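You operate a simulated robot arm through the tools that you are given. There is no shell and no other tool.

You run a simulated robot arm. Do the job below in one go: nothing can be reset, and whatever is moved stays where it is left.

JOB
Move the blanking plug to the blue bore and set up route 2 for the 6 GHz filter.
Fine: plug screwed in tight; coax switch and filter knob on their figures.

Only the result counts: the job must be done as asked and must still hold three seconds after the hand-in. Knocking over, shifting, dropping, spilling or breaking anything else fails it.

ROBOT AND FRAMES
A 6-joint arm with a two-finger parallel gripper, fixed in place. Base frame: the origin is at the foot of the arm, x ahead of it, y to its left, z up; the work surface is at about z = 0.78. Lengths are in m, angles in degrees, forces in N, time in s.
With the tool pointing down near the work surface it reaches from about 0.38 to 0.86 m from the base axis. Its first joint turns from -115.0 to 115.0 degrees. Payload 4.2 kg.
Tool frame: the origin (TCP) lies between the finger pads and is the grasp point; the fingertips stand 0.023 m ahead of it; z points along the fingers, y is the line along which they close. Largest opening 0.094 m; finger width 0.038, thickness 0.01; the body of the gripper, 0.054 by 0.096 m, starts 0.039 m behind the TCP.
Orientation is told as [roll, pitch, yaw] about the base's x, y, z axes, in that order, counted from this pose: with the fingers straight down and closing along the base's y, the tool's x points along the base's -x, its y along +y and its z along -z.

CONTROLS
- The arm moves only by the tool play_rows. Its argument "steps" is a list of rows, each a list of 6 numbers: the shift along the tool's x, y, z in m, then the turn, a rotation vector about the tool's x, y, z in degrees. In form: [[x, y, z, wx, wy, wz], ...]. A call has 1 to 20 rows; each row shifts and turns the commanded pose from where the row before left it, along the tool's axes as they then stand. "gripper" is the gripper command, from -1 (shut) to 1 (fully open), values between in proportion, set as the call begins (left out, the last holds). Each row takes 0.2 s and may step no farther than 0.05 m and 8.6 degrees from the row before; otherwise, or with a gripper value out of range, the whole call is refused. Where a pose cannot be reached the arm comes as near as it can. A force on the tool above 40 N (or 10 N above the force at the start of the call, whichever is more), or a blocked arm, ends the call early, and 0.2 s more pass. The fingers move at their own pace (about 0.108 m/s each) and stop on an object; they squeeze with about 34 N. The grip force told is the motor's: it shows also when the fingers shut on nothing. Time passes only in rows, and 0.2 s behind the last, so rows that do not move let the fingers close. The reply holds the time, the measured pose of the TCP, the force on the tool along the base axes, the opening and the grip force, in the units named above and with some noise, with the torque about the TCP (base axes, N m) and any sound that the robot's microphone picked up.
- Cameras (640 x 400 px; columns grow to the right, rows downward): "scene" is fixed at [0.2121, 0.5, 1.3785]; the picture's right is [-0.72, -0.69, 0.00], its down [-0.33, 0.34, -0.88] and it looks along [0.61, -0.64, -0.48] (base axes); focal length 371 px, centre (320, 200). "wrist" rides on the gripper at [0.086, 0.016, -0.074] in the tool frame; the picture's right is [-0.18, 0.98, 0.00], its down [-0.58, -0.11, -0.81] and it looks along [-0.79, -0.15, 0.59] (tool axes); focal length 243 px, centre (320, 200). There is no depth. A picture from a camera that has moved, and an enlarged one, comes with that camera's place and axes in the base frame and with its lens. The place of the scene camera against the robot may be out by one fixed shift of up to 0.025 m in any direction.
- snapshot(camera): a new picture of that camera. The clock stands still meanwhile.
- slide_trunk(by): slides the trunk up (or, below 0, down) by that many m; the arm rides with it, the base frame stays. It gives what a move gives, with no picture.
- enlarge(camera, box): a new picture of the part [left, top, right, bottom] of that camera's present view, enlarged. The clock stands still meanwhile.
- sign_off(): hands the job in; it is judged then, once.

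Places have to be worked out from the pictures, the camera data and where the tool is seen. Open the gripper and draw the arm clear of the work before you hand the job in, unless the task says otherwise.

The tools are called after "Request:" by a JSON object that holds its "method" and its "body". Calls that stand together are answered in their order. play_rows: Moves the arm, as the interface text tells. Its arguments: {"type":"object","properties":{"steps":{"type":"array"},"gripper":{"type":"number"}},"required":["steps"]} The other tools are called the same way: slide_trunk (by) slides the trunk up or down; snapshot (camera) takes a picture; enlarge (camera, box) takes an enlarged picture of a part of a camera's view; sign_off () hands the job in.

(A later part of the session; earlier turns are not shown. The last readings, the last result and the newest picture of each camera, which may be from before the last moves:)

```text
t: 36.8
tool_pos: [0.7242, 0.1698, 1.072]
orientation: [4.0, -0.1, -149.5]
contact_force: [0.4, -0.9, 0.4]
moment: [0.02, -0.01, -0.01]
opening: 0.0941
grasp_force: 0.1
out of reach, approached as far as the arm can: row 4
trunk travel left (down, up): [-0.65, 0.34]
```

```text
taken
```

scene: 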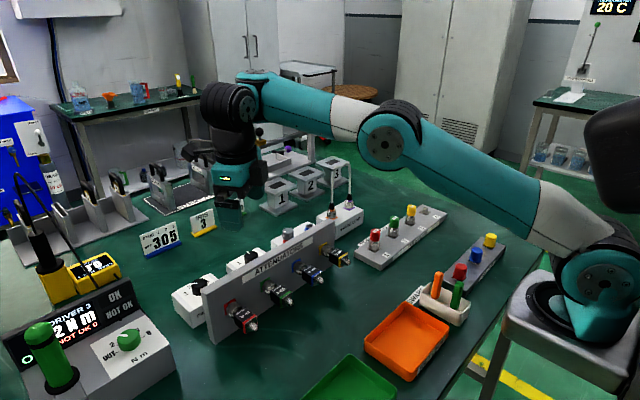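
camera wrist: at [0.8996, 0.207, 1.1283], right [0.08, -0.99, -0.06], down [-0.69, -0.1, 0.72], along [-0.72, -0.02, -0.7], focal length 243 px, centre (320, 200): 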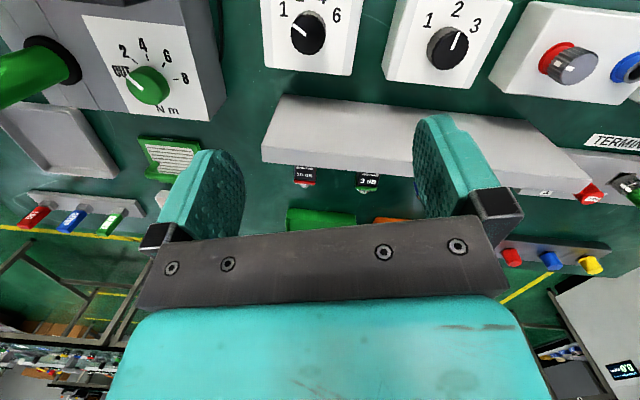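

Freed. The pattern (locks when the forearm slopes down or the tool tilts outward) points to a wrist-pitch limit, so the shoulder should be lower, letting the forearm slope up. I square the tool, raise it, and lower the trunk by another 0.12 m.

Request:
{"method": "play_rows", "body": {"steps": [[0, 0, 0, 4, 0, 0], [0, 0, -0.03, 0, 0, 0], [0, 0, -0.03, 0, 0, 0], [0, 0, 0, 0, 0, 0]]}}

Request:
{"method": "slide_trunk", "body": {"by": -0.12}}

Request:
{"method": "play_rows", "body": {"steps": [[0, 0, -0.02, 0, 5, 0], [0, 0, -0.02, 0, 5, 0], [0, 0, 0, 0, 5, 0], [0, 0, 0, 0, 0, 0]]}}

Request:
{"method": "snapshot", "body": {"camera": "scene"}}

```text
t: 37.8
tool_pos: [0.727, 0.1712, 1.1334]
orientation: [0.0, 0.0, -149.3]
contact_force: [0.4, -0.4, 0.7]
moment: [0.0, 0.0, 0.0]
opening: 0.094
grasp_force: 0.0
trunk travel left (down, up): [-0.65, 0.34]
```

```text
t: 39.3
tool_pos: [0.7277, 0.1712, 1.0139]
orientation: [0.0, 0.1, -149.2]
contact_force: [-0.5, 0.6, -0.1]
moment: [0.01, 0.0, -0.04]
opening: 0.094
grasp_force: 0.1
trunk travel left (down, up): [-0.53, 0.46]
```

```text
t: 40.3
tool_pos: [0.7298, 0.171, 1.0547]
orientation: [0.0, 14.9, -149.4]
contact_force: [0.1, 0.4, 0.0]
moment: [-0.04, -0.02, 0.03]
opening: 0.094
grasp_force: 0.0
out of reach, approached as far as the arm can: row 3
trunk travel left (down, up): [-0.53, 0.46]
```

```text
taken
```

scene: 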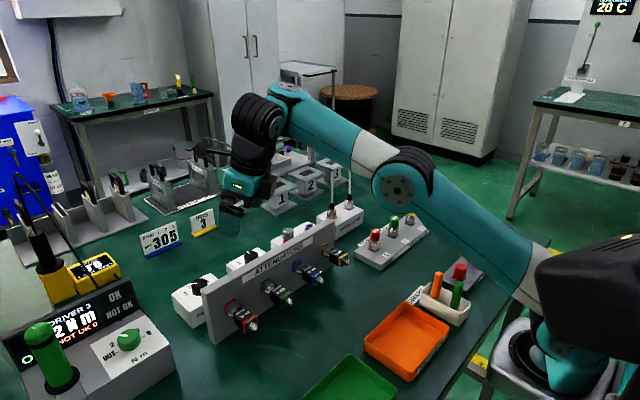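

The 15° outward tilt is now held. I move diagonally down and outward to a standoff 0.10 m back along the tool axis from the filter knob.

Request:
{"method": "play_rows", "body": {"steps": [[0.0173, 0.0013, 0.029, 0, 0, 0], [0.0173, 0.0013, 0.029, 0, 0, 0], [0.0173, 0.0013, 0.029, 0, 0, 0], [0.0173, 0.0013, 0.029, 0, 0, 0], [0, 0, 0, 0, 0, 0]]}}

Request:
{"method": "snapshot", "body": {"camera": "wrist"}}

Request:
{"method": "snapshot", "body": {"camera": "scene"}}

```text
t: 41.5
tool_pos: [0.8167, 0.2166, 0.9616]
orientation: [0.0, 15.0, -149.3]
contact_force: [0.8, -0.8, 0.0]
moment: [0.0, 0.01, 0.01]
opening: 0.0941
grasp_force: 0.0
trunk travel left (down, up): [-0.53, 0.46]
```

```text
taken
camera wrist: at [0.8804, 0.2356, 1.0555], right [0.35, -0.94, -0.05], down [-0.72, -0.3, 0.63], along [-0.6, -0.18, -0.78], focal length 243 px, centre (320, 200)
```

wrist: 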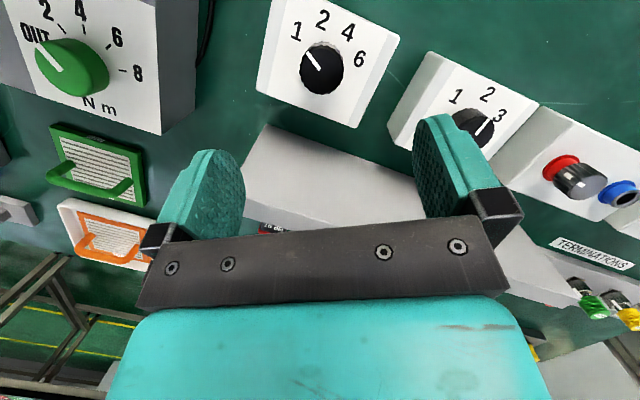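

```text
taken
```

scene: 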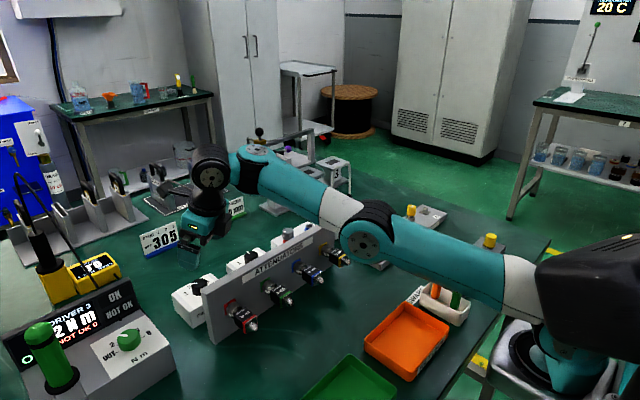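

Reached the standoff with no limit flagged. I enlarge the view to refine the knob position and re-check the coax pointer.

Request:
{"method": "enlarge", "body": {"camera": "wrist", "box": [250, 0, 410, 120]}}

Request:
{"method": "enlarge", "body": {"camera": "wrist", "box": [400, 40, 560, 160]}}

```text
3.33 times, centred on (330, 60) of wrist
camera zoom: at [0.8804, 0.2356, 1.0555], right [0.35, -0.94, -0.05], down [-0.72, -0.3, 0.63], along [-0.6, -0.18, -0.78], focal length 809 px, centre (287, 667)
```

zoom: 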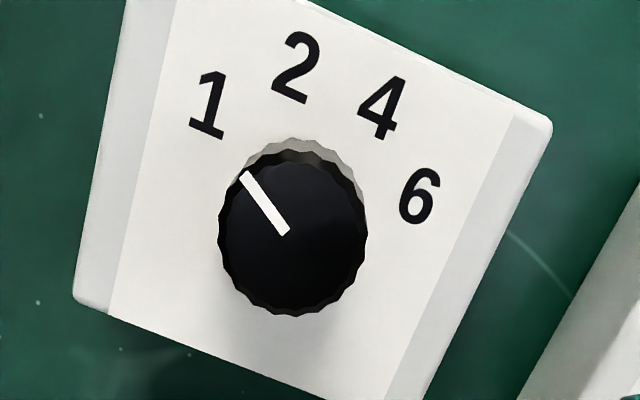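

```text
3.33 times, centred on (480, 100) of wrist
camera zoom: at [0.8804, 0.2356, 1.0555], right [0.35, -0.94, -0.05], down [-0.72, -0.3, 0.63], along [-0.6, -0.18, -0.78], focal length 809 px, centre (-213, 533)
```

zoom: 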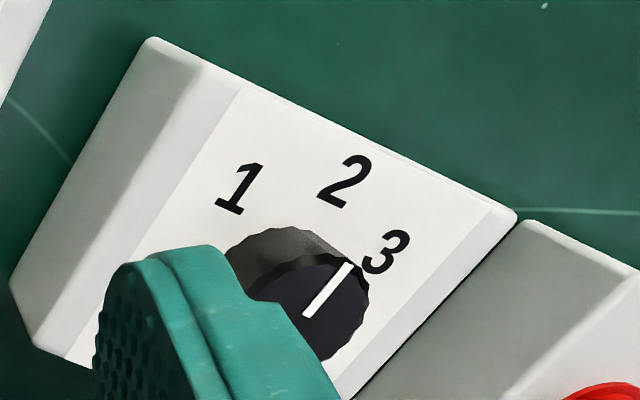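

The coax pointer lies parallel to the box side, exactly on 2. The filter knob, corrected for the coax check, is at (0.838, 0.229). I swing the tilted tool +20° about the vertical and move to a 0.07 m standoff along the tool axis.

Request:
{"method": "play_rows", "body": {"steps": [[0, 0, 0, 1.726, 0, -6.44], [0, 0, 0, 1.726, 0, -6.44], [0, 0, 0, 1.726, 0, -6.44], [-0.0015, 0.0043, 0.015, 0, 0, 0], [-0.0015, 0.0043, 0.015, 0, 0, 0], [0, 0, 0, 0, 0, 0]]}}

Request:
{"method": "snapshot", "body": {"camera": "wrist"}}

```text
t: 42.9
tool_pos: [0.819, 0.213, 0.9284]
orientation: [0.0, 14.9, -129.2]
contact_force: [1.0, -0.7, 1.6]
moment: [-0.02, 0.02, 0.02]
opening: 0.0938
grasp_force: 0.2
out of reach, approached as far as the arm can: row 3
trunk travel left (down, up): [-0.53, 0.46]
```

```text
taken
camera wrist: at [0.8719, 0.2529, 1.0229], right [0.65, -0.76, -0.05], down [-0.57, -0.53, 0.63], along [-0.5, -0.38, -0.78], focal length 243 px, centre (320, 200)
```

wrist: 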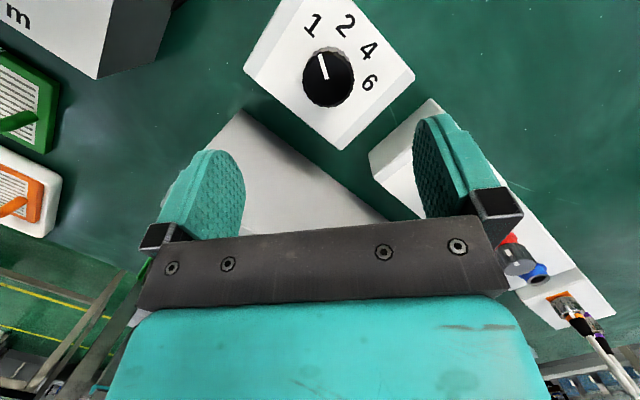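

The tool lost a few mm in the swing but is clear of the panel. I descend diagonally toward the grip point (0.838, 0.229, 0.865), stopping a little above it to check reach.

Request:
{"method": "play_rows", "body": {"steps": [[0.0017, 0.0012, 0.0171, 0, 0, 0], [0.0017, 0.0012, 0.0171, 0, 0, 0], [0.0017, 0.0012, 0.0171, 0, 0, 0], [0, 0, 0, 0, 0, 0]]}}

Request:
{"method": "snapshot", "body": {"camera": "wrist"}}

```text
t: 43.9
tool_pos: [0.8315, 0.2245, 0.8808]
orientation: [-0.1, 15.1, -129.4]
contact_force: [0.5, 0.5, 0.0]
moment: [0.04, 0.01, 0.04]
opening: 0.0941
grasp_force: 0.0
trunk travel left (down, up): [-0.53, 0.46]
```

```text
taken
camera wrist: at [0.885, 0.2638, 0.9747], right [0.65, -0.76, -0.05], down [-0.57, -0.53, 0.63], along [-0.5, -0.38, -0.78], focal length 243 px, centre (320, 200)
```

wrist: 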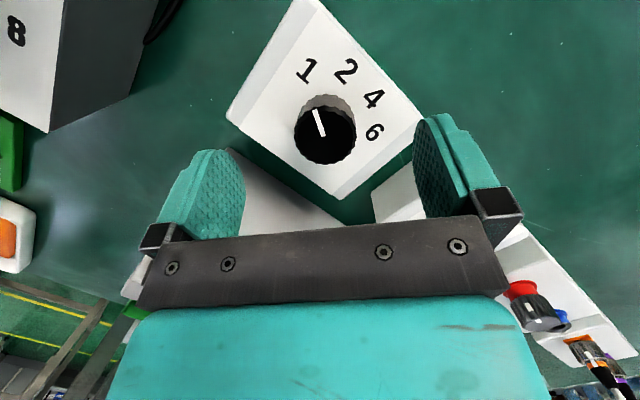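

The grip point is within reach. I make the last 17 mm down, then close on the knob.

Request:
{"method": "play_rows", "body": {"steps": [[0.0019, 0.0011, 0.0092, 0, 0, 0], [0.0018, 0.0011, 0.0091, 0, 0, 0], [0, 0, 0, 0, 0, 0]]}}

Request:
{"method": "play_rows", "body": {"steps": [[0, 0, 0, 0, 0, 0], [0, 0, 0, 0, 0, 0], [0, 0, 0, 0, 0, 0]], "gripper": -1}}

Request:
{"method": "snapshot", "body": {"camera": "wrist"}}

```text
t: 44.7
tool_pos: [0.8342, 0.2266, 0.8641]
orientation: [0.0, 15.0, -129.4]
contact_force: [-0.1, 0.4, 0.5]
moment: [-0.03, 0.02, 0.01]
opening: 0.0939
grasp_force: 0.0
out of reach, approached as far as the arm can: row 1, 2
trunk travel left (down, up): [-0.53, 0.46]
```

```text
t: 45.5
tool_pos: [0.8354, 0.2253, 0.8634]
orientation: [0.0, 15.2, -129.7]
contact_force: [20.9, -12.0, -1.6]
moment: [0.18, -1.1, -0.19]
opening: 0.0332
grasp_force: 45.5
trunk travel left (down, up): [-0.53, 0.46]
```

```text
taken
camera wrist: at [0.8888, 0.2632, 0.9582], right [0.64, -0.76, -0.05], down [-0.58, -0.53, 0.63], along [-0.5, -0.37, -0.78], focal length 243 px, centre (320, 200)
```

wrist: 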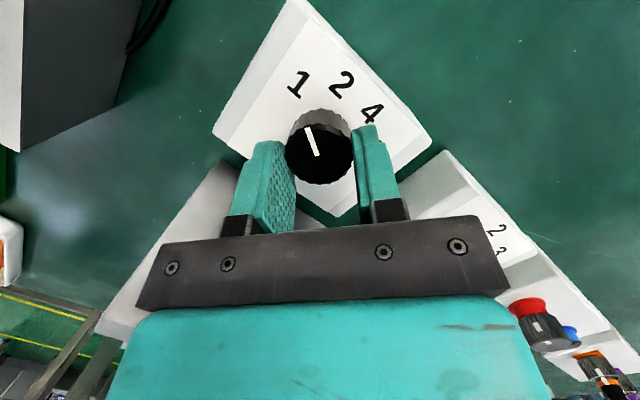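

The knob is held; 24 N along +tool y shows the knob axis about 2.5 mm that way. I ease over and turn −40° about the vertical, arcing around the knob axis.

Request:
{"method": "play_rows", "body": {"steps": [[0, 0.0013, 0, 0, 0, 0], [0, 0.0012, 0, 0, 0, 0], [0, 0, 0, 0, 0, 0]]}}

Request:
{"method": "play_rows", "body": {"steps": [[0, -0.0005, 0, -2.07, 0, 7.73], [0, -0.0005, 0, -2.07, 0, 7.73], [0, -0.0005, 0, -2.07, 0, 7.73], [0, -0.0005, 0, -2.07, 0, 7.73], [0, -0.0005, 0, -2.07, 0, 7.73], [0, 0, 0, 0, 0, 0]]}}

Request:
{"method": "snapshot", "body": {"camera": "wrist"}}

```text
t: 46.3
tool_pos: [0.8355, 0.2235, 0.8637]
orientation: [0.0, 15.2, -129.4]
contact_force: [24.2, -4.5, 3.5]
moment: [-0.82, -0.13, -0.14]
opening: 0.0332
grasp_force: 44.6
trunk travel left (down, up): [-0.53, 0.46]
```

```text
t: 47.6
tool_pos: [0.8408, 0.2286, 0.8662]
orientation: [-0.5, 16.1, -169.2]
contact_force: [18.6, 17.7, -10.8]
moment: [0.08, -1.44, -0.02]
opening: 0.0329
grasp_force: 45.0
out of reach, approached as far as the arm can: row 2, 3, 5
trunk travel left (down, up): [-0.53, 0.46]
stopped in row 6: the force on the tool passed its limit at 46 N (the readings are from after the stop); the commanded pose is now the measured one
```

```text
taken
camera wrist: at [0.9063, 0.2248, 0.9617], right [0.01, -1.0, -0.06], down [-0.79, -0.05, 0.61], along [-0.62, 0.04, -0.79], focal length 243 px, centre (320, 200)
```

wrist: 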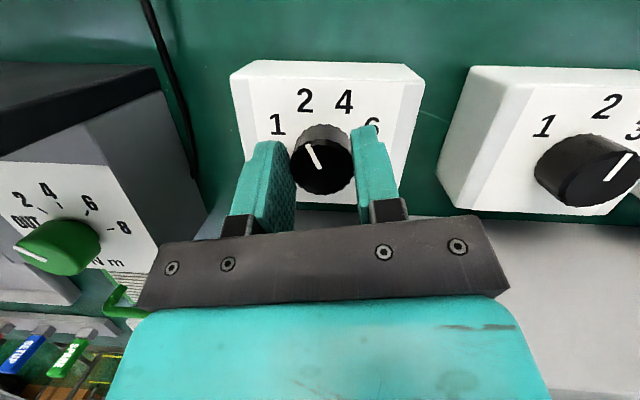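

The knob turned with the fingers, the pointer now near 2, with about 27 N of side load at the stop. I release, back off along the tool axis, and check both knobs.

Request:
{"method": "play_rows", "body": {"steps": [[0, 0, 0, 0, 0, 0], [0, 0, 0, 0, 0, 0], [0, 0, -0.02, 0, 0, 0], [0, 0, -0.03, 0, 0, 0], [0, 0, 0, 0, 0, 0]], "gripper": 1}}

Request:
{"method": "snapshot", "body": {"camera": "wrist"}}

Request:
{"method": "enlarge", "body": {"camera": "wrist", "box": [240, 20, 400, 140]}}

Request:
{"method": "enlarge", "body": {"camera": "wrist", "box": [480, 20, 640, 140]}}

```text
t: 48.9
tool_pos: [0.8255, 0.2253, 0.9174]
orientation: [-1.0, 15.9, -169.5]
contact_force: [-0.8, -0.1, 0.5]
moment: [0.0, -0.01, 0.01]
opening: 0.0939
grasp_force: 0.1
trunk travel left (down, up): [-0.53, 0.46]
```

```text
taken
camera wrist: at [0.8907, 0.2193, 1.0113], right [0.01, -1.0, -0.07], down [-0.78, -0.05, 0.62], along [-0.62, 0.05, -0.78], focal length 243 px, centre (320, 200)
```

wrist: 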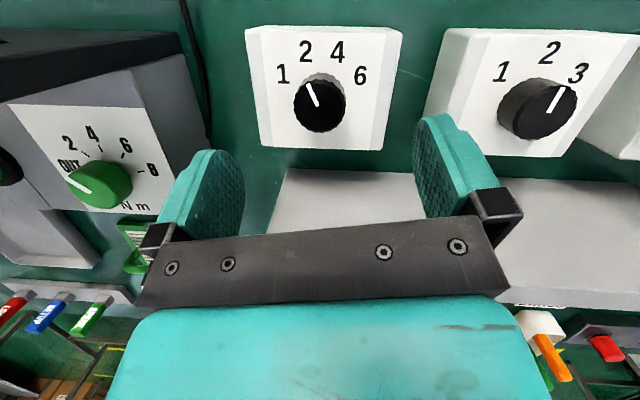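

```text
3.33 times, centred on (320, 80) of wrist
camera zoom: at [0.8907, 0.2193, 1.0113], right [0.01, -1.0, -0.07], down [-0.78, -0.05, 0.62], along [-0.62, 0.05, -0.78], focal length 809 px, centre (320, 600)
```

zoom: 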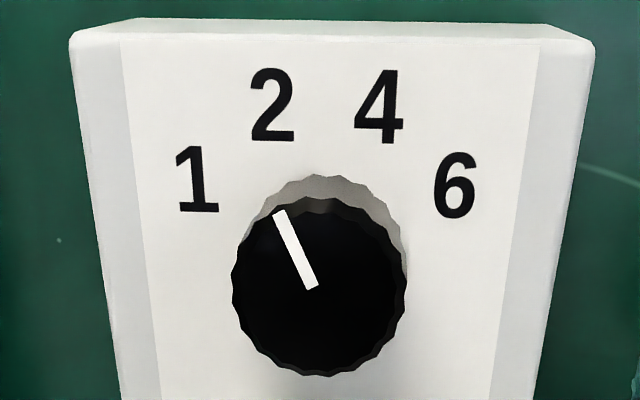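

```text
3.33 times, centred on (560, 80) of wrist
camera zoom: at [0.8907, 0.2193, 1.0113], right [0.01, -1.0, -0.07], down [-0.78, -0.05, 0.62], along [-0.62, 0.05, -0.78], focal length 809 px, centre (-480, 600)
```

zoom: 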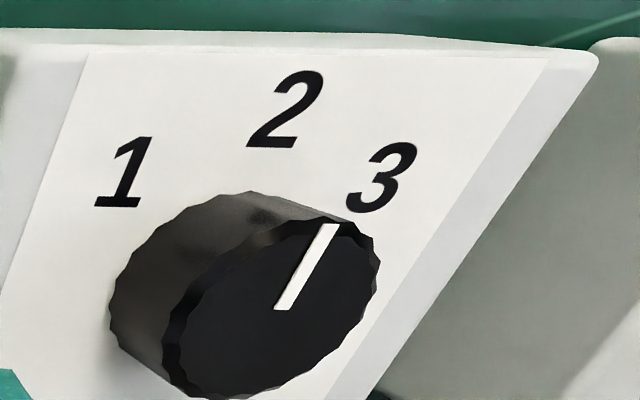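

The coax pointer is still on 2. The filter pointer reads about +25° (figure 2 is near +20°), so the stroke worked. I check how stretched the arm is before the next stroke.

Request:
{"method": "snapshot", "body": {"camera": "scene"}}

```text
taken
```

scene: 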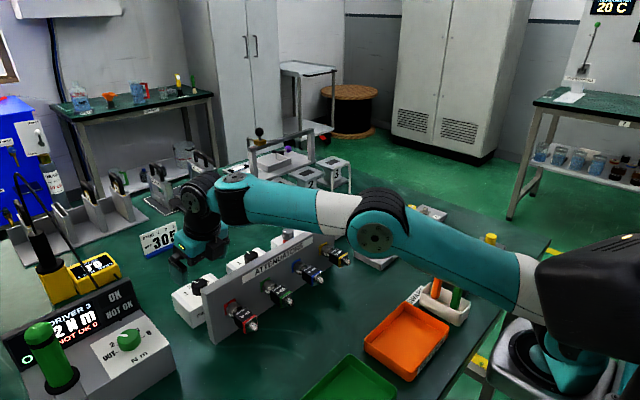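

The elbow is visibly bent, so the limit at the grip was the wrist pitch; a slightly lower trunk should relieve it. I back off, lower the trunk 0.04 m, remove the small roll error, and swing back +40° for the second stroke.

Request:
{"method": "play_rows", "body": {"steps": [[0, 0, -0.02, -1, 0, 0], [0, 0, -0.02, 0, 0, 0], [0, 0, 0, 0, 0, 0]]}}

Request:
{"method": "slide_trunk", "body": {"by": -0.04}}

Request:
{"method": "play_rows", "body": {"steps": [[0, 0, 0, 2.19, 0, -7.69], [0, 0, 0, 2.19, 0, -7.69], [0, 0, 0, 2.19, 0, -7.69], [0, 0, 0, 2.19, 0, -7.69], [0, 0, 0, 2.19, 0, -7.69], [0, 0, 0, 0, 0, 0]]}}

Request:
{"method": "snapshot", "body": {"camera": "wrist"}}

```text
t: 49.6
tool_pos: [0.8026, 0.2168, 0.9466]
orientation: [-0.2, 16.0, -169.7]
contact_force: [0.4, 0.5, -0.6]
moment: [0.0, 0.03, -0.02]
opening: 0.0942
grasp_force: 0.0
out of reach, approached as far as the arm can: row 1, 2
trunk travel left (down, up): [-0.53, 0.46]
```

```text
t: 50.5
tool_pos: [0.8036, 0.2172, 0.906]
orientation: [-0.2, 15.9, -169.6]
contact_force: [-1.0, 0.2, -0.1]
moment: [-0.04, 0.0, -0.04]
opening: 0.094
grasp_force: 0.0
trunk travel left (down, up): [-0.49, 0.5]
```

```text
t: 51.9
tool_pos: [0.8123, 0.2286, 0.9146]
orientation: [-0.2, 16.4, -129.7]
contact_force: [15.4, 8.6, 7.5]
moment: [0.2, 0.46, -0.77]
opening: 0.0911
grasp_force: 0.0
out of reach, approached as far as the arm can: row 1, 2, 3, 4, 5
trunk travel left (down, up): [-0.49, 0.5]
```

```text
taken
camera wrist: at [0.8633, 0.2668, 1.0101], right [0.64, -0.76, -0.05], down [-0.58, -0.54, 0.61], along [-0.49, -0.36, -0.79], focal length 243 px, centre (320, 200)
```

wrist: 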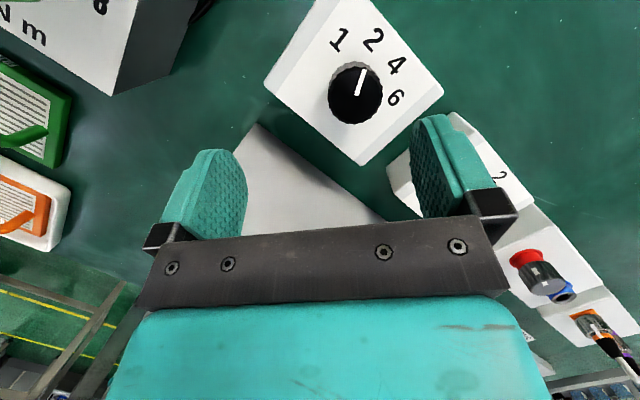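

There is contact: 19 N pushing the tool away in +x, and the left finger looks to be against the attenuator panel's rear. I move straight off it, +x and up.

Request:
{"method": "play_rows", "body": {"steps": [[0.012, 0.0115, -0.007, 0, 0, 0], [0, 0, 0, 0, 0, 0]]}}

Request:
{"method": "enlarge", "body": {"camera": "scene", "box": [140, 160, 360, 350]}}

Request:
{"method": "snapshot", "body": {"camera": "wrist"}}

```text
t: 52.5
tool_pos: [0.8114, 0.2232, 0.9167]
orientation: [-0.1, 16.0, -129.6]
contact_force: [6.2, -0.7, -2.6]
moment: [-0.03, -0.11, -0.15]
opening: 0.0921
grasp_force: 0.1
out of reach, approached as far as the arm can: row 1
trunk travel left (down, up): [-0.49, 0.5]
```

```text
2.11 times, centred on (250, 255) of scene
camera zoom: at [0.2121, 0.5, 1.3785], right [-0.72, -0.69, 0.0], down [-0.33, 0.34, -0.88], along [0.61, -0.64, -0.48], focal length 781 px, centre (467, 84)
```

zoom: 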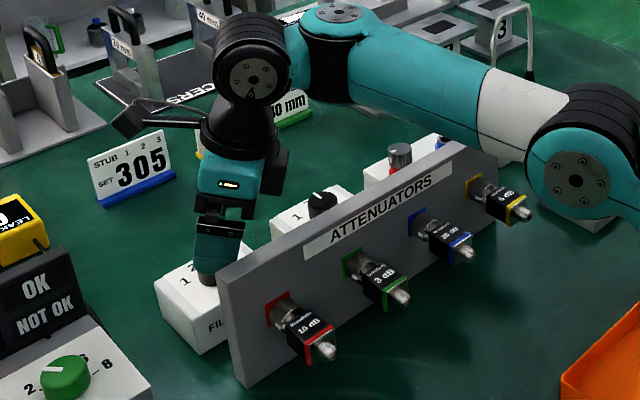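

```text
taken
camera wrist: at [0.8637, 0.2602, 1.0119], right [0.64, -0.76, -0.05], down [-0.58, -0.53, 0.61], along [-0.5, -0.37, -0.79], focal length 243 px, centre (320, 200)
```

wrist: 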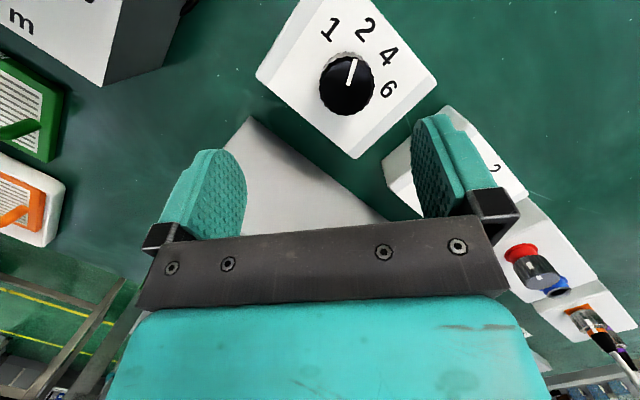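

A light contact (6 N) remains and the panel appears unmoved in the scene view. I rise straight up to get the fingers above the panel top.

Request:
{"method": "play_rows", "body": {"steps": [[0.0042, 0, -0.0144, 0, 0, 0], [0.0042, 0, -0.0144, 0, 0, 0], [0.0042, 0, -0.0144, 0, 0, 0], [0, 0, 0, 0, 0, 0]]}}

Request:
{"method": "snapshot", "body": {"camera": "scene"}}

```text
t: 53.5
tool_pos: [0.794, 0.2167, 0.954]
orientation: [0.0, 16.2, -129.5]
contact_force: [2.1, 0.0, 0.2]
moment: [0.0, -0.01, -0.02]
opening: 0.094
grasp_force: 0.0
out of reach, approached as far as the arm can: row 1, 2, 3
trunk travel left (down, up): [-0.49, 0.5]
```

```text
taken
```

scene: 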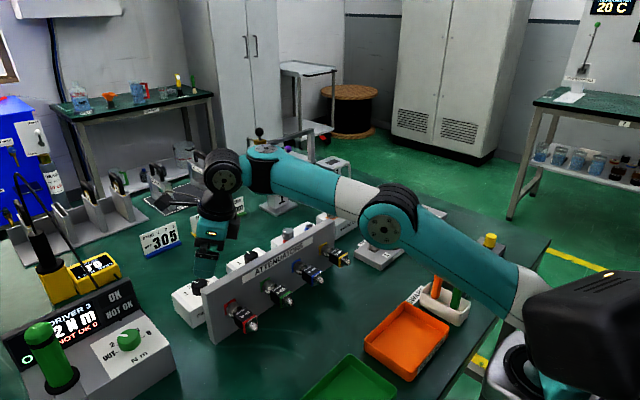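

The tool slides along its stretch limit, so now the trunk is too low; the fit gives about −0.25 with an 18.5° tilt as the workable window. I raise the trunk 0.06, add 2.3° tilt, narrow the fingers to about 0.06 m for panel clearance, and go to the standoff.

Request:
{"method": "slide_trunk", "body": {"by": 0.06}}

Request:
{"method": "play_rows", "body": {"steps": [[0, 0, 0, 0, 2.3, 0], [0, 0.0108, 0.0285, 0, 0, 0], [0, 0.0108, 0.0285, 0, 0, 0], [0, 0, 0, 0, 0, 0]], "gripper": 0.28}}

Request:
{"method": "snapshot", "body": {"camera": "wrist"}}

```text
t: 54.5
tool_pos: [0.795, 0.217, 1.0122]
orientation: [-0.1, 16.2, -129.6]
contact_force: [-0.7, -0.6, -0.2]
moment: [0.03, -0.04, 0.02]
opening: 0.0939
grasp_force: 0.0
trunk travel left (down, up): [-0.55, 0.44]
```

```text
t: 55.5
tool_pos: [0.8229, 0.2159, 0.9595]
orientation: [0.1, 18.5, -129.5]
contact_force: [-0.7, -0.3, -0.9]
moment: [-0.01, -0.01, 0.01]
opening: 0.0602
grasp_force: 0.1
trunk travel left (down, up): [-0.55, 0.44]
```

```text
taken
camera wrist: at [0.8723, 0.2511, 1.0584], right [0.65, -0.76, -0.06], down [-0.6, -0.55, 0.58], along [-0.47, -0.34, -0.81], focal length 243 px, centre (320, 200)
```

wrist: 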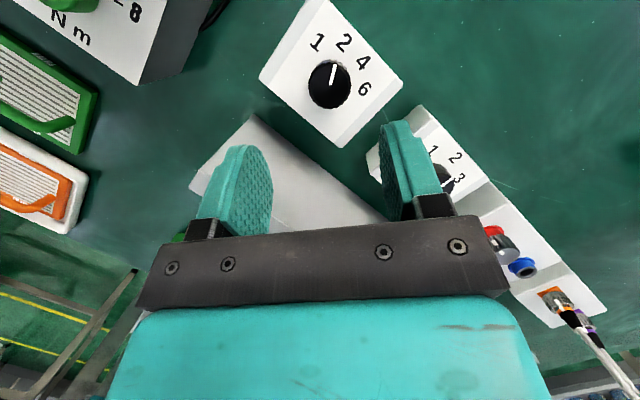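

No limits flagged now. I go down to the grip point in small rows.

Request:
{"method": "play_rows", "body": {"steps": [[-0.0021, 0.0007, 0.0192, 0, 0, 0], [-0.0021, 0.0007, 0.0192, 0, 0, 0], [-0.0021, 0.0007, 0.0192, 0, 0, 0], [-0.0021, 0.0007, 0.0192, 0, 0, 0], [-0.0022, 0.0007, 0.0192, 0, 0, 0], [0, 0, 0, 0, 0, 0]]}}

Request:
{"method": "snapshot", "body": {"camera": "wrist"}}

```text
t: 56.9
tool_pos: [0.8388, 0.2326, 0.8662]
orientation: [-0.1, 18.5, -129.5]
contact_force: [-0.5, 0.1, -0.3]
moment: [0.02, 0.01, -0.01]
opening: 0.0604
grasp_force: 0.1
trunk travel left (down, up): [-0.55, 0.44]
```

```text
taken
camera wrist: at [0.8888, 0.2665, 0.9636], right [0.65, -0.76, -0.06], down [-0.6, -0.55, 0.58], along [-0.47, -0.34, -0.81], focal length 243 px, centre (320, 200)
```

wrist: 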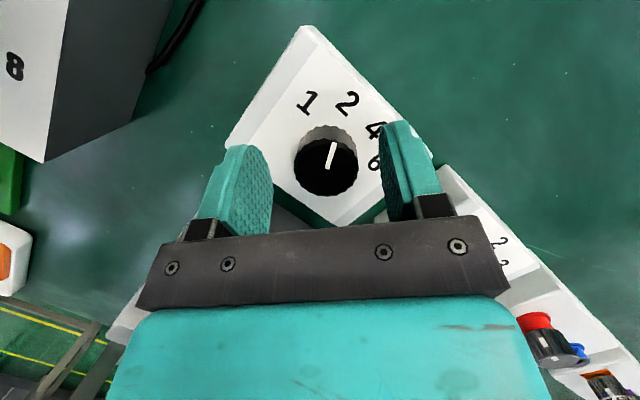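

At the grip point with the knob centred between the fingers. I close on it.

Request:
{"method": "play_rows", "body": {"steps": [[0, 0, 0, 0, 0, 0], [0, 0, 0, 0, 0, 0], [0, 0, 0, 0, 0, 0]], "gripper": -1}}

```text
t: 57.7
tool_pos: [0.8398, 0.2315, 0.8659]
orientation: [0.0, 18.5, -129.9]
contact_force: [16.4, -6.9, -1.5]
moment: [0.02, -0.9, 0.02]
opening: 0.0333
grasp_force: 44.6
trunk travel left (down, up): [-0.55, 0.44]
```

Held with 18 N along +tool y; I ease 1.5 mm that way and turn −42.5°.

Request:
{"method": "play_rows", "body": {"steps": [[0, 0.0015, 0, 0, 0, 0], [0, 0, 0, 0, 0, 0], [0, 0, 0, -2.7, 0, 8.06], [0, 0, 0, -2.7, 0, 8.06], [0, 0, 0, -2.7, 0, 8.06], [0, 0, 0, -2.7, 0, 8.06], [0, 0, 0, -2.7, 0, 8.06], [0, 0, 0, 0, 0, 0]]}}

Request:
{"method": "snapshot", "body": {"camera": "wrist"}}

```text
t: 59.5
tool_pos: [0.8527, 0.2313, 0.8812]
orientation: [-0.6, 20.1, -172.3]
contact_force: [-0.3, 3.0, 10.5]
moment: [0.06, 0.11, -0.06]
opening: 0.0001
grasp_force: 43.0
out of reach, approached as far as the arm can: row 3, 4, 5, 6, 7
trunk travel left (down, up): [-0.55, 0.44]
stopped in row 8: the force on the tool passed its limit at 43 N (the readings are from after the stop); the commanded pose is now the measured one
```

```text
taken
camera wrist: at [0.9096, 0.2232, 0.9806], right [-0.04, -1.0, -0.07], down [-0.83, -0.01, 0.56], along [-0.56, 0.08, -0.83], focal length 243 px, centre (320, 200)
```

wrist: 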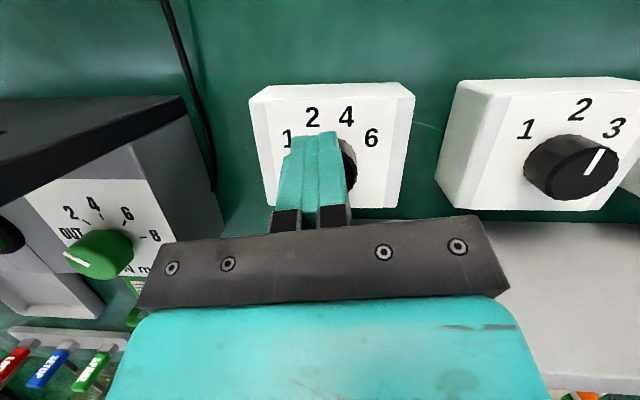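

The hand slipped up off the knob: the swing of the tilt pushed the arm into its wrist limit. I back straight up along the tool axis and look at the filter knob; afterwards I'll spin only about the tool's own axis so the arm itself stays still.

Request:
{"method": "play_rows", "body": {"steps": [[0, 0, -0.02, 0, 0, 0], [0, 0, -0.02, 0, 0, 0], [0, 0, -0.01, 0, 0, 0], [0, 0, 0, 0, 0, 0]]}}

Request:
{"method": "play_rows", "body": {"steps": [[0, 0, 0, 0, 0, 0], [0, 0, 0, 0, 0, 0]], "gripper": 0.28}}

Request:
{"method": "snapshot", "body": {"camera": "wrist"}}

Request:
{"method": "enlarge", "body": {"camera": "wrist", "box": [240, 20, 400, 140]}}

```text
t: 60.5
tool_pos: [0.8352, 0.2298, 0.9271]
orientation: [-0.5, 19.8, -172.3]
contact_force: [0.3, -0.6, -0.3]
moment: [-0.01, -0.02, -0.02]
opening: 0.0003
grasp_force: 42.3
trunk travel left (down, up): [-0.55, 0.44]
```

```text
t: 61.1
tool_pos: [0.8352, 0.2291, 0.9264]
orientation: [-0.4, 19.7, -172.2]
contact_force: [-0.2, 0.6, -0.4]
moment: [-0.01, -0.02, 0.0]
opening: 0.0601
grasp_force: 0.2
trunk travel left (down, up): [-0.55, 0.44]
```

```text
taken
camera wrist: at [0.8931, 0.2204, 1.0253], right [-0.04, -1.0, -0.07], down [-0.83, -0.01, 0.56], along [-0.56, 0.08, -0.82], focal length 243 px, centre (320, 200)
```

wrist: 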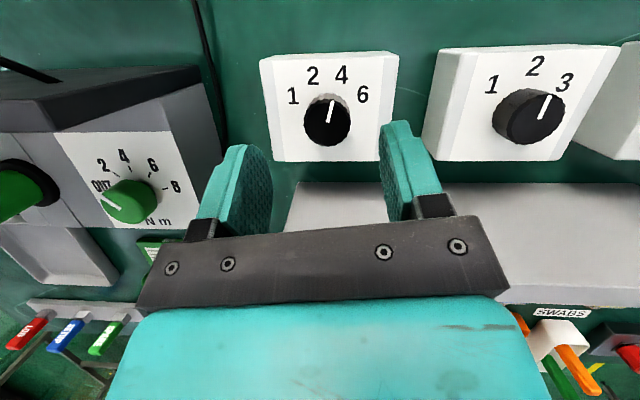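

```text
3.33 times, centred on (320, 80) of wrist
camera zoom: at [0.8931, 0.2204, 1.0253], right [-0.04, -1.0, -0.07], down [-0.83, -0.01, 0.56], along [-0.56, 0.08, -0.82], focal length 809 px, centre (320, 600)
```

zoom: 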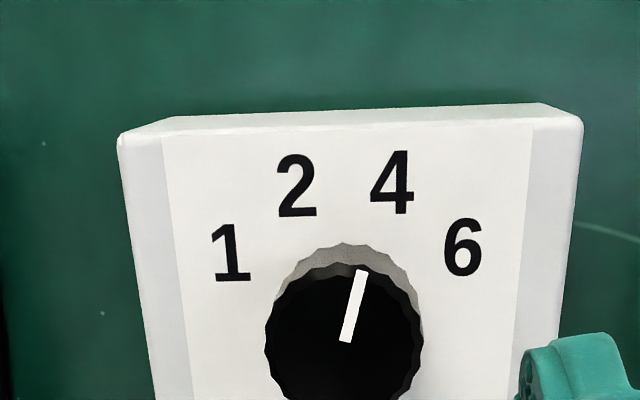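

The filter pointer now reads about −14°, near figure 4; 46° remain to figure 6. I retract slightly, set a 15° tilt toward 31.5°, and pre-spin −23° about the tool axis, ready for a pure spin stroke.

Request:
{"method": "play_rows", "body": {"steps": [[-0.0162, 0.0089, -0.0019, 0, 0, 0], [0, 0, 0, -0.4, -4.7, 0], [0, 0, 0, 2.045, 0, -7.63], [0, 0, 0, 2.045, 0, -7.63], [0, 0, 0, 2.045, 0, -7.63], [0, 0, 0, 0, 0, -7.7], [0, 0, 0, 0, 0, -7.7], [0, 0, 0, 0, 0, -7.6], [0, 0, 0, 0, 0, 0]]}}

Request:
{"method": "snapshot", "body": {"camera": "wrist"}}

```text
t: 63.1
tool_pos: [0.8233, 0.2318, 0.9274]
orientation: [4.1, 14.4, -127.4]
contact_force: [0.1, 0.4, -0.6]
moment: [-0.02, 0.01, 0.04]
opening: 0.0601
grasp_force: 0.0
out of reach, approached as far as the arm can: row 4, 5, 7, 8
trunk travel left (down, up): [-0.55, 0.44]
```

```text
taken
camera wrist: at [0.8716, 0.2764, 1.0214], right [0.66, -0.75, 0.02], down [-0.6, -0.5, 0.63], along [-0.46, -0.43, -0.78], focal length 243 px, centre (320, 200)
```

wrist: 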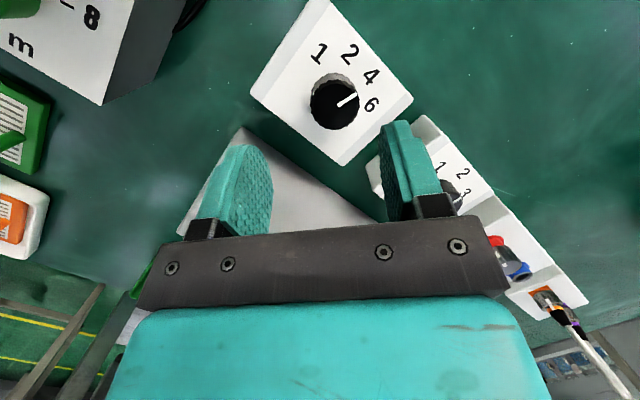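

The pointer reads about −17 to −21°, and the tool axis points as planned (tilt 15°, bearing 36°). I descend so that the tool axis passes through the knob centre.

Request:
{"method": "play_rows", "body": {"steps": [[-0.0033, 0.0019, 0.0155, 0, 0, 0], [-0.0033, 0.0019, 0.0155, 0, 0, 0], [-0.0033, 0.0019, 0.0154, 0, 0, 0], [-0.0034, 0.0019, 0.0154, 0, 0, 0], [0, 0, 0, 0, 0, 0]]}}

Request:
{"method": "snapshot", "body": {"camera": "wrist"}}

```text
t: 64.3
tool_pos: [0.8341, 0.2208, 0.886]
orientation: [2.8, 14.2, -127.7]
contact_force: [-0.8, -0.1, 0.4]
moment: [-0.06, -0.01, 0.01]
opening: 0.0601
grasp_force: 0.0
out of reach, approached as far as the arm can: row 2, 3, 4
trunk travel left (down, up): [-0.55, 0.44]
```

```text
taken
camera wrist: at [0.8835, 0.2642, 0.979], right [0.66, -0.75, 0.0], down [-0.58, -0.51, 0.63], along [-0.47, -0.42, -0.77], focal length 243 px, centre (320, 200)
```

wrist: 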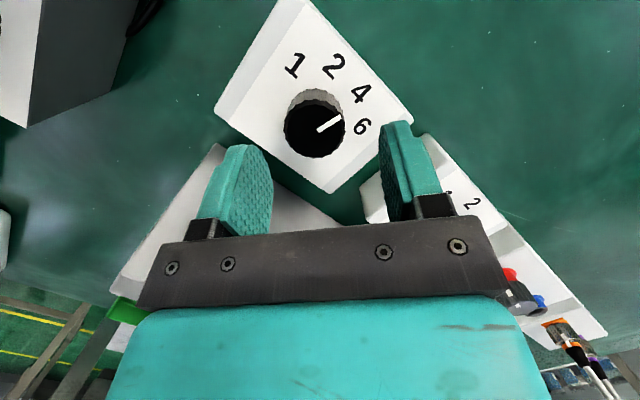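

It stopped at the stretch limit partway down; lower should free it. I command the pure descent first, then the 5 mm sideways.

Request:
{"method": "play_rows", "body": {"steps": [[-0.0026, -0.0007, 0.0101, 0, 0, 0], [-0.0026, -0.0007, 0.0101, 0, 0, 0], [0.0042, -0.0034, 0.0008, 0, 0, 0], [0, 0, 0, 0, 0, 0]]}}

Request:
{"method": "snapshot", "body": {"camera": "scene"}}

```text
t: 65.3
tool_pos: [0.8348, 0.2162, 0.8807]
orientation: [2.8, 14.2, -127.7]
contact_force: [-0.5, -0.1, 0.5]
moment: [0.03, 0.01, -0.02]
opening: 0.0601
grasp_force: 0.1
out of reach, approached as far as the arm can: row 1, 2, 3
trunk travel left (down, up): [-0.55, 0.44]
```

```text
taken
```

scene: 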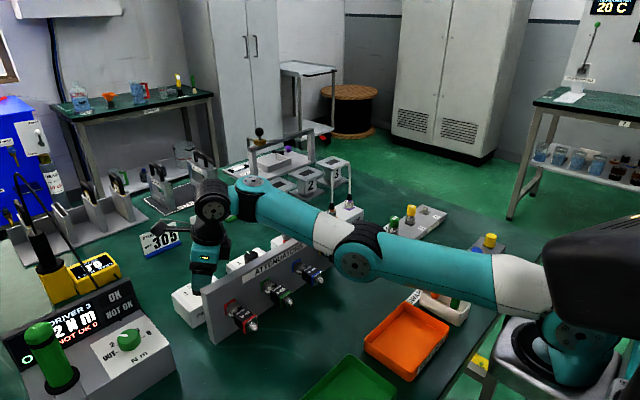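

The arm is locked straight again. I free it as before (tilt back and rise), planning to return with the configuration that worked without flags (18.5° tilt toward 50°), and then only spin about the tool axis.

Request:
{"method": "play_rows", "body": {"steps": [[0, 0, 0, 0, -7, 0], [-0.01, 0, -0.03, 0, 0, 0], [-0.02, 0, -0.03, 0, 0, 0], [-0.02, 0, -0.02, 0, 0, 0], [0, 0, 0, 0, 0, 0]]}}

Request:
{"method": "snapshot", "body": {"camera": "scene"}}

```text
t: 66.5
tool_pos: [0.7792, 0.1637, 0.9553]
orientation: [4.0, 7.4, -128.0]
contact_force: [0.0, 0.0, 0.6]
moment: [-0.04, 0.01, -0.01]
opening: 0.0603
grasp_force: 0.0
out of reach, approached as far as the arm can: row 1
trunk travel left (down, up): [-0.55, 0.44]
```

```text
taken
```

scene: 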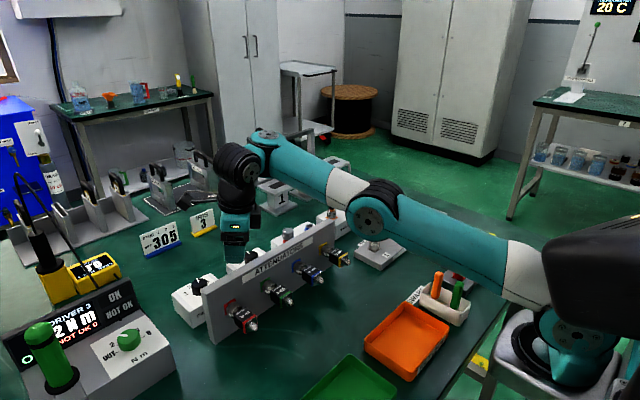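

Free again. I work outward in stages (tilt and reach in alternation) to the 18.5° tilt while keeping clear of both limits.

Request:
{"method": "play_rows", "body": {"steps": [[0, 0, 0, 4, 0, 0], [0.0159, -0.0054, -0.0003, 0, 0, 0], [0.0158, -0.0054, -0.0003, 0, 0, 0], [0, 0, 0, 0, 5, 0], [0.0158, 0.0017, -0.0068, 0, 0, 0], [0, 0, 0, 0, 3, 0], [0, 0, 0, 0, 3.1, 0], [0, 0, 0, 0, 0, 0]]}}

```text
t: 68.3
tool_pos: [0.7991, 0.2069, 0.9683]
orientation: [-0.1, 18.5, -128.1]
contact_force: [1.2, 0.0, -0.6]
moment: [-0.02, -0.02, 0.01]
opening: 0.0603
grasp_force: 0.0
trunk travel left (down, up): [-0.55, 0.44]
```

No limits flagged. I continue to the standoff and down to the grip point with the fingers at about 0.05 m.

Request:
{"method": "play_rows", "body": {"steps": [[0.0089, 0.0066, 0.0076, 0, 0, 0], [0.0089, 0.0066, 0.0076, 0, 0, 0], [-0.0029, 0.0008, 0.0188, 0, 0, 0], [-0.0029, 0.0008, 0.0188, 0, 0, 0], [-0.0029, 0.0008, 0.0188, 0, 0, 0], [0, 0, 0, 0, 0, 0]], "gripper": 0.1}}

Request:
{"method": "snapshot", "body": {"camera": "wrist"}}

```text
t: 69.7
tool_pos: [0.8318, 0.222, 0.9044]
orientation: [0.0, 18.4, -128.1]
contact_force: [-0.3, 0.5, 0.3]
moment: [0.01, 0.01, 0.03]
opening: 0.0514
grasp_force: 0.0
trunk travel left (down, up): [-0.55, 0.44]
```

```text
taken
camera wrist: at [0.8801, 0.2577, 1.0019], right [0.67, -0.74, -0.06], down [-0.58, -0.57, 0.58], along [-0.46, -0.35, -0.81], focal length 243 px, centre (320, 200)
```

wrist: 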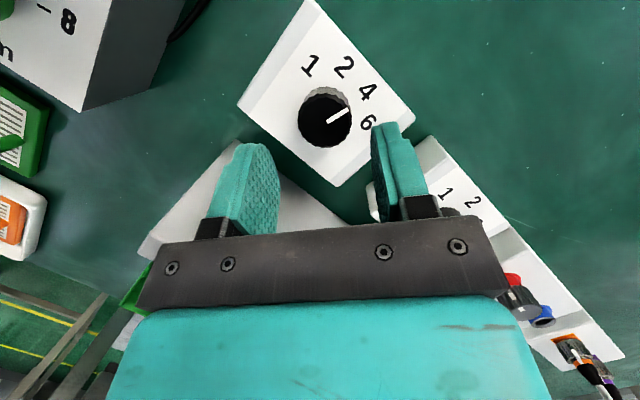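

Lined up. I finish the descent, pre-spin −15°, and then close.

Request:
{"method": "play_rows", "body": {"steps": [[-0.0029, 0.0008, 0.0188, 0, 0, 0], [-0.0029, 0.0008, 0.0188, 0, 0, 0], [0, 0, 0, 0, 0, -7.5], [0, 0, 0, 0, 0, -7.5], [0, 0, 0, 0, 0, 0]]}}

Request:
{"method": "snapshot", "body": {"camera": "wrist"}}

```text
t: 70.9
tool_pos: [0.8244, 0.2185, 0.8796]
orientation: [3.8, 17.8, -112.6]
contact_force: [-0.2, 0.7, 0.4]
moment: [-0.01, 0.02, 0.02]
opening: 0.0519
grasp_force: 0.2
out of reach, approached as far as the arm can: row 4
trunk travel left (down, up): [-0.55, 0.44]
```

```text
taken
camera wrist: at [0.8585, 0.2691, 0.9781], right [0.83, -0.56, 0.0], down [-0.45, -0.67, 0.58], along [-0.32, -0.48, -0.81], focal length 243 px, centre (320, 200)
```

wrist: 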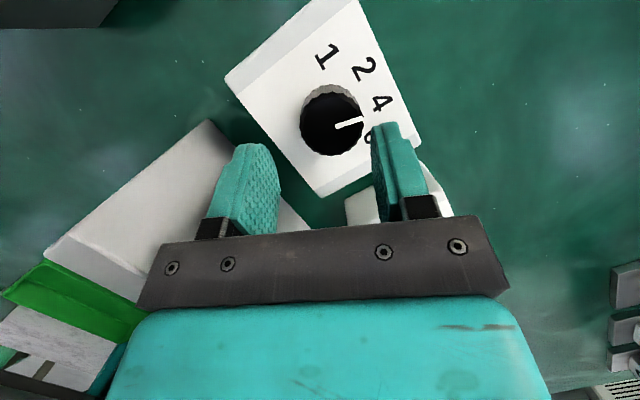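

The pre-spin unexpectedly moved the TCP by about 20 mm. I issue a null row to see where it settles before doing anything else.

Request:
{"method": "play_rows", "body": {"steps": [[0, 0, 0, 0, 0, 0]]}}

Request:
{"method": "snapshot", "body": {"camera": "scene"}}

```text
t: 71.3
tool_pos: [0.825, 0.2196, 0.8804]
orientation: [3.7, 17.8, -112.7]
contact_force: [-0.5, 0.1, 0.6]
moment: [0.04, -0.02, -0.02]
opening: 0.0516
grasp_force: 0.1
trunk travel left (down, up): [-0.55, 0.44]
```

```text
taken
```

scene: 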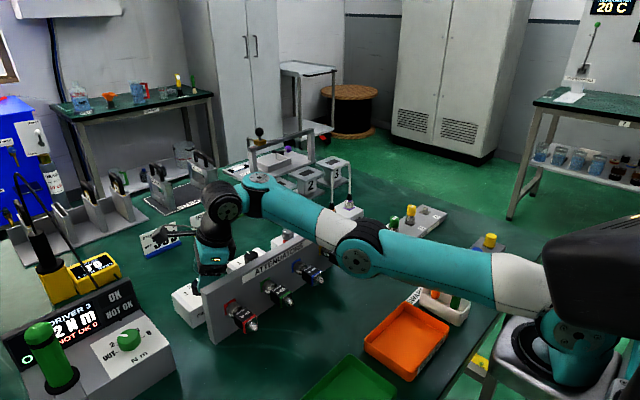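

The arm is in its awkward limit zone again (wrist pitch borderline), with the open fingers still around the knob and no contact. I tilt back slightly and rise along the tool axis to free it.

Request:
{"method": "play_rows", "body": {"steps": [[0, 0, -0.01, 0, -3, 0], [0, 0, -0.02, 0, -2, 0], [0, 0, -0.03, 0, -3, 0], [-0.02, 0, -0.02, 0, 0, 0], [0, 0, 0, 0, 0, 0]]}}

```text
t: 72.5
tool_pos: [0.7946, 0.1833, 0.9515]
orientation: [4.8, 9.8, -113.0]
contact_force: [-0.1, -0.7, -0.3]
moment: [0.03, 0.01, 0.02]
opening: 0.0519
grasp_force: 0.2
out of reach, approached as far as the arm can: row 2, 3
trunk travel left (down, up): [-0.55, 0.44]
```

Free. I re-orient: remove roll, bring the tilt bearing to 31.5°, then extend and tilt in stages to 16.5°.

Request:
{"method": "play_rows", "body": {"steps": [[0, 0, 0, 4.8, 0, 0], [0, 0, 0, -1.21, 0, 6.99], [0, 0, 0, -1.21, 0, 6.99], [0, 0, 0, -1.21, 0, 6.99], [0, 0, 0, -1.21, 0, 6.99], [0, 0, 0, -1.21, 0, 6.99], [0, 0, 0, 0, 3, 0], [0.0114, -0.0066, -0.0044, 0, 0, 0], [0.0113, -0.0065, -0.0043, 0, 0, 0], [0, 0, 0, 0, 3.7, 0], [0, 0, 0, 0, 0, 0]]}}

```text
t: 74.9
tool_pos: [0.8041, 0.204, 0.9658]
orientation: [0.1, 16.6, -148.5]
contact_force: [-0.3, -0.7, -0.1]
moment: [0.02, 0.01, 0.0]
opening: 0.0517
grasp_force: 0.1
trunk travel left (down, up): [-0.55, 0.44]
```

Clean, no flags. I go to the standoff, pre-spin −16°, then descend along the tool axis.

Request:
{"method": "play_rows", "body": {"steps": [[0.0025, -0.001, 0.0164, 0, 0, 0], [0.0025, -0.001, 0.0164, 0, 0, 0], [0.0025, -0.001, 0.0164, 0, 0, 0], [0, 0, 0, 0, 0, -8], [0, 0, 0, 0, 0, -8], [0, 0, 0, 0, 0, 0]]}}

Request:
{"method": "snapshot", "body": {"camera": "wrist"}}

```text
t: 76.3
tool_pos: [0.8313, 0.2196, 0.9352]
orientation: [4.2, 15.8, -131.7]
contact_force: [-0.1, -0.1, 0.8]
moment: [-0.01, 0.03, 0.01]
opening: 0.052
grasp_force: 0.0
out of reach, approached as far as the arm can: row 2, 3
trunk travel left (down, up): [-0.55, 0.44]
```

```text
taken
camera wrist: at [0.882, 0.2594, 1.0307], right [0.6, -0.8, 0.02], down [-0.64, -0.47, 0.61], along [-0.48, -0.38, -0.79], focal length 243 px, centre (320, 200)
```

wrist: 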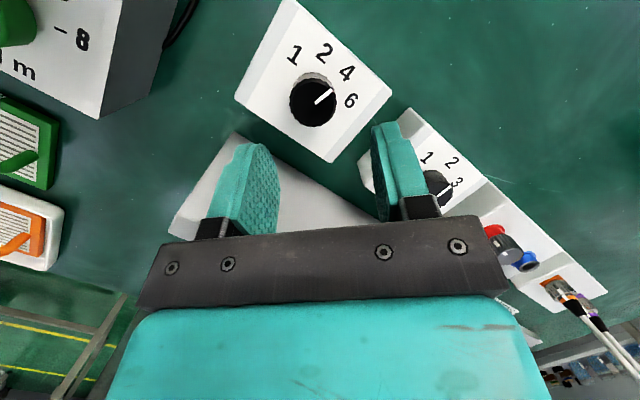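

The wrist pitch is the limiting factor at this bearing. The first grip (trunk −0.27, 15° tilt toward 50°, TCP near (0.834, 0.226)) worked, so I recreate that configuration and will only spin there.

Request:
{"method": "play_rows", "body": {"steps": [[0, 0, 0, 4.2, 0, 0], [0, 0, -0.01, 0, -0.8, 0], [0, 0, 0, 0, 0, 0]]}}

Request:
{"method": "slide_trunk", "body": {"by": -0.02}}

Request:
{"method": "play_rows", "body": {"steps": [[0, 0, 0, 0, 0, 0]]}}

```text
t: 77.1
tool_pos: [0.8286, 0.2161, 0.9432]
orientation: [0.5, 15.3, -131.8]
contact_force: [0.6, -0.9, 1.2]
moment: [-0.01, -0.01, -0.02]
opening: 0.0518
grasp_force: 0.1
trunk travel left (down, up): [-0.55, 0.44]
```

```text
t: 77.8
tool_pos: [0.828, 0.216, 0.9246]
orientation: [0.5, 15.1, -131.7]
contact_force: [-0.3, -0.4, -0.2]
moment: [0.0, 0.0, -0.01]
opening: 0.0518
grasp_force: 0.0
trunk travel left (down, up): [-0.53, 0.46]
```

```text
t: 78.2
tool_pos: [0.8291, 0.2151, 0.9227]
orientation: [0.5, 15.2, -131.8]
contact_force: [0.0, -0.4, -0.8]
moment: [0.01, -0.02, 0.01]
opening: 0.0519
grasp_force: 0.0
trunk travel left (down, up): [-0.53, 0.46]
```

Unflagged at (0.8285, 0.2155, 0.9235). I descend to (0.8335, 0.226, 0.866).

Request:
{"method": "play_rows", "body": {"steps": [[-0.0014, -0.0011, 0.0195, 0, 0, 0], [-0.0014, -0.0011, 0.0195, 0, 0, 0], [-0.0015, -0.0008, 0.0195, 0, 0, 0], [0, 0, 0, 0, 0, 0]]}}

Request:
{"method": "snapshot", "body": {"camera": "wrist"}}

```text
t: 79.2
tool_pos: [0.8348, 0.2265, 0.8667]
orientation: [0.5, 15.2, -131.9]
contact_force: [-0.4, 0.3, -0.1]
moment: [-0.02, -0.01, 0.02]
opening: 0.0516
grasp_force: 0.0
trunk travel left (down, up): [-0.53, 0.46]
```

```text
taken
camera wrist: at [0.8886, 0.2633, 0.9613], right [0.61, -0.79, -0.04], down [-0.6, -0.5, 0.62], along [-0.51, -0.36, -0.78], focal length 243 px, centre (320, 200)
```

wrist: 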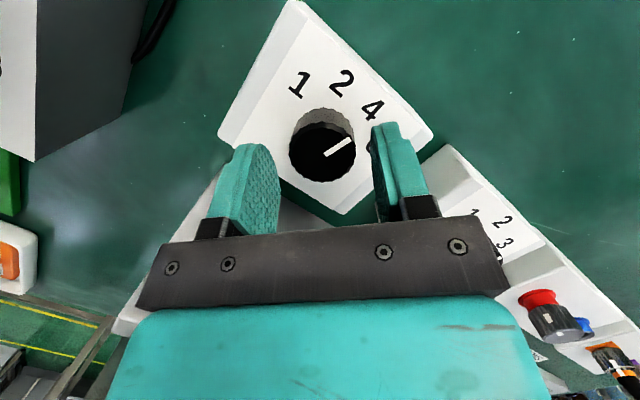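

In place with no flags. I close on the knob.

Request:
{"method": "play_rows", "body": {"steps": [[0, 0, 0, 0, 0, 0], [0, 0, 0, 0, 0, 0]], "gripper": -1}}

Request:
{"method": "play_rows", "body": {"steps": [[0, 0, 0, 0, 0, 6], [0, 0, 0, 0, 0, 6], [0, 0, 0, 0, 0, 0]]}}

```text
t: 79.8
tool_pos: [0.8344, 0.2246, 0.8666]
orientation: [0.5, 15.4, -131.8]
contact_force: [9.2, -4.8, -0.8]
moment: [0.25, -0.2, -0.09]
opening: 0.0333
grasp_force: 45.0
trunk travel left (down, up): [-0.53, 0.46]
```

```text
t: 80.5
tool_pos: [0.8364, 0.2259, 0.8671]
orientation: [-2.7, 15.0, -144.3]
contact_force: [3.8, -8.2, 8.7]
moment: [-0.65, 0.02, -0.03]
opening: 0.0336
grasp_force: 45.2
trunk travel left (down, up): [-0.53, 0.46]
```

The pure spin works with low forces. I continue another 14°.

Request:
{"method": "play_rows", "body": {"steps": [[0, 0, 0, 0, 0, 5], [0, 0, 0, 0, 0, 5], [0, 0, 0, 0, 0, 4], [0, 0, 0, 0, 0, 0]]}}

Request:
{"method": "snapshot", "body": {"camera": "wrist"}}

```text
t: 81.5
tool_pos: [0.8355, 0.2257, 0.8666]
orientation: [-6.4, 14.0, -158.8]
contact_force: [2.9, -8.9, 13.1]
moment: [-0.12, -0.6, -0.06]
opening: 0.0344
grasp_force: 45.2
trunk travel left (down, up): [-0.53, 0.46]
```

```text
taken
camera wrist: at [0.9056, 0.2267, 0.9577], right [0.21, -0.97, -0.15], down [-0.72, -0.26, 0.65], along [-0.67, -0.03, -0.75], focal length 243 px, centre (320, 200)
```

wrist: 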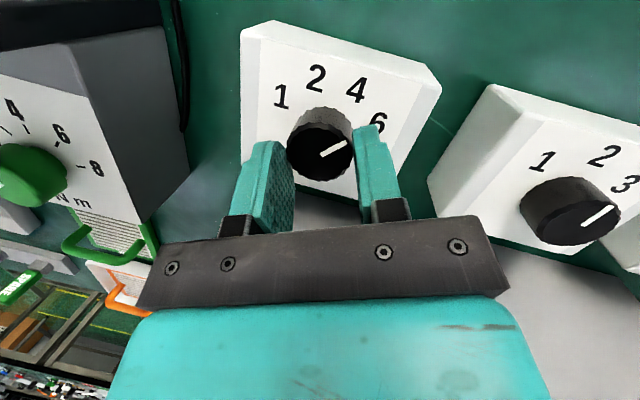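

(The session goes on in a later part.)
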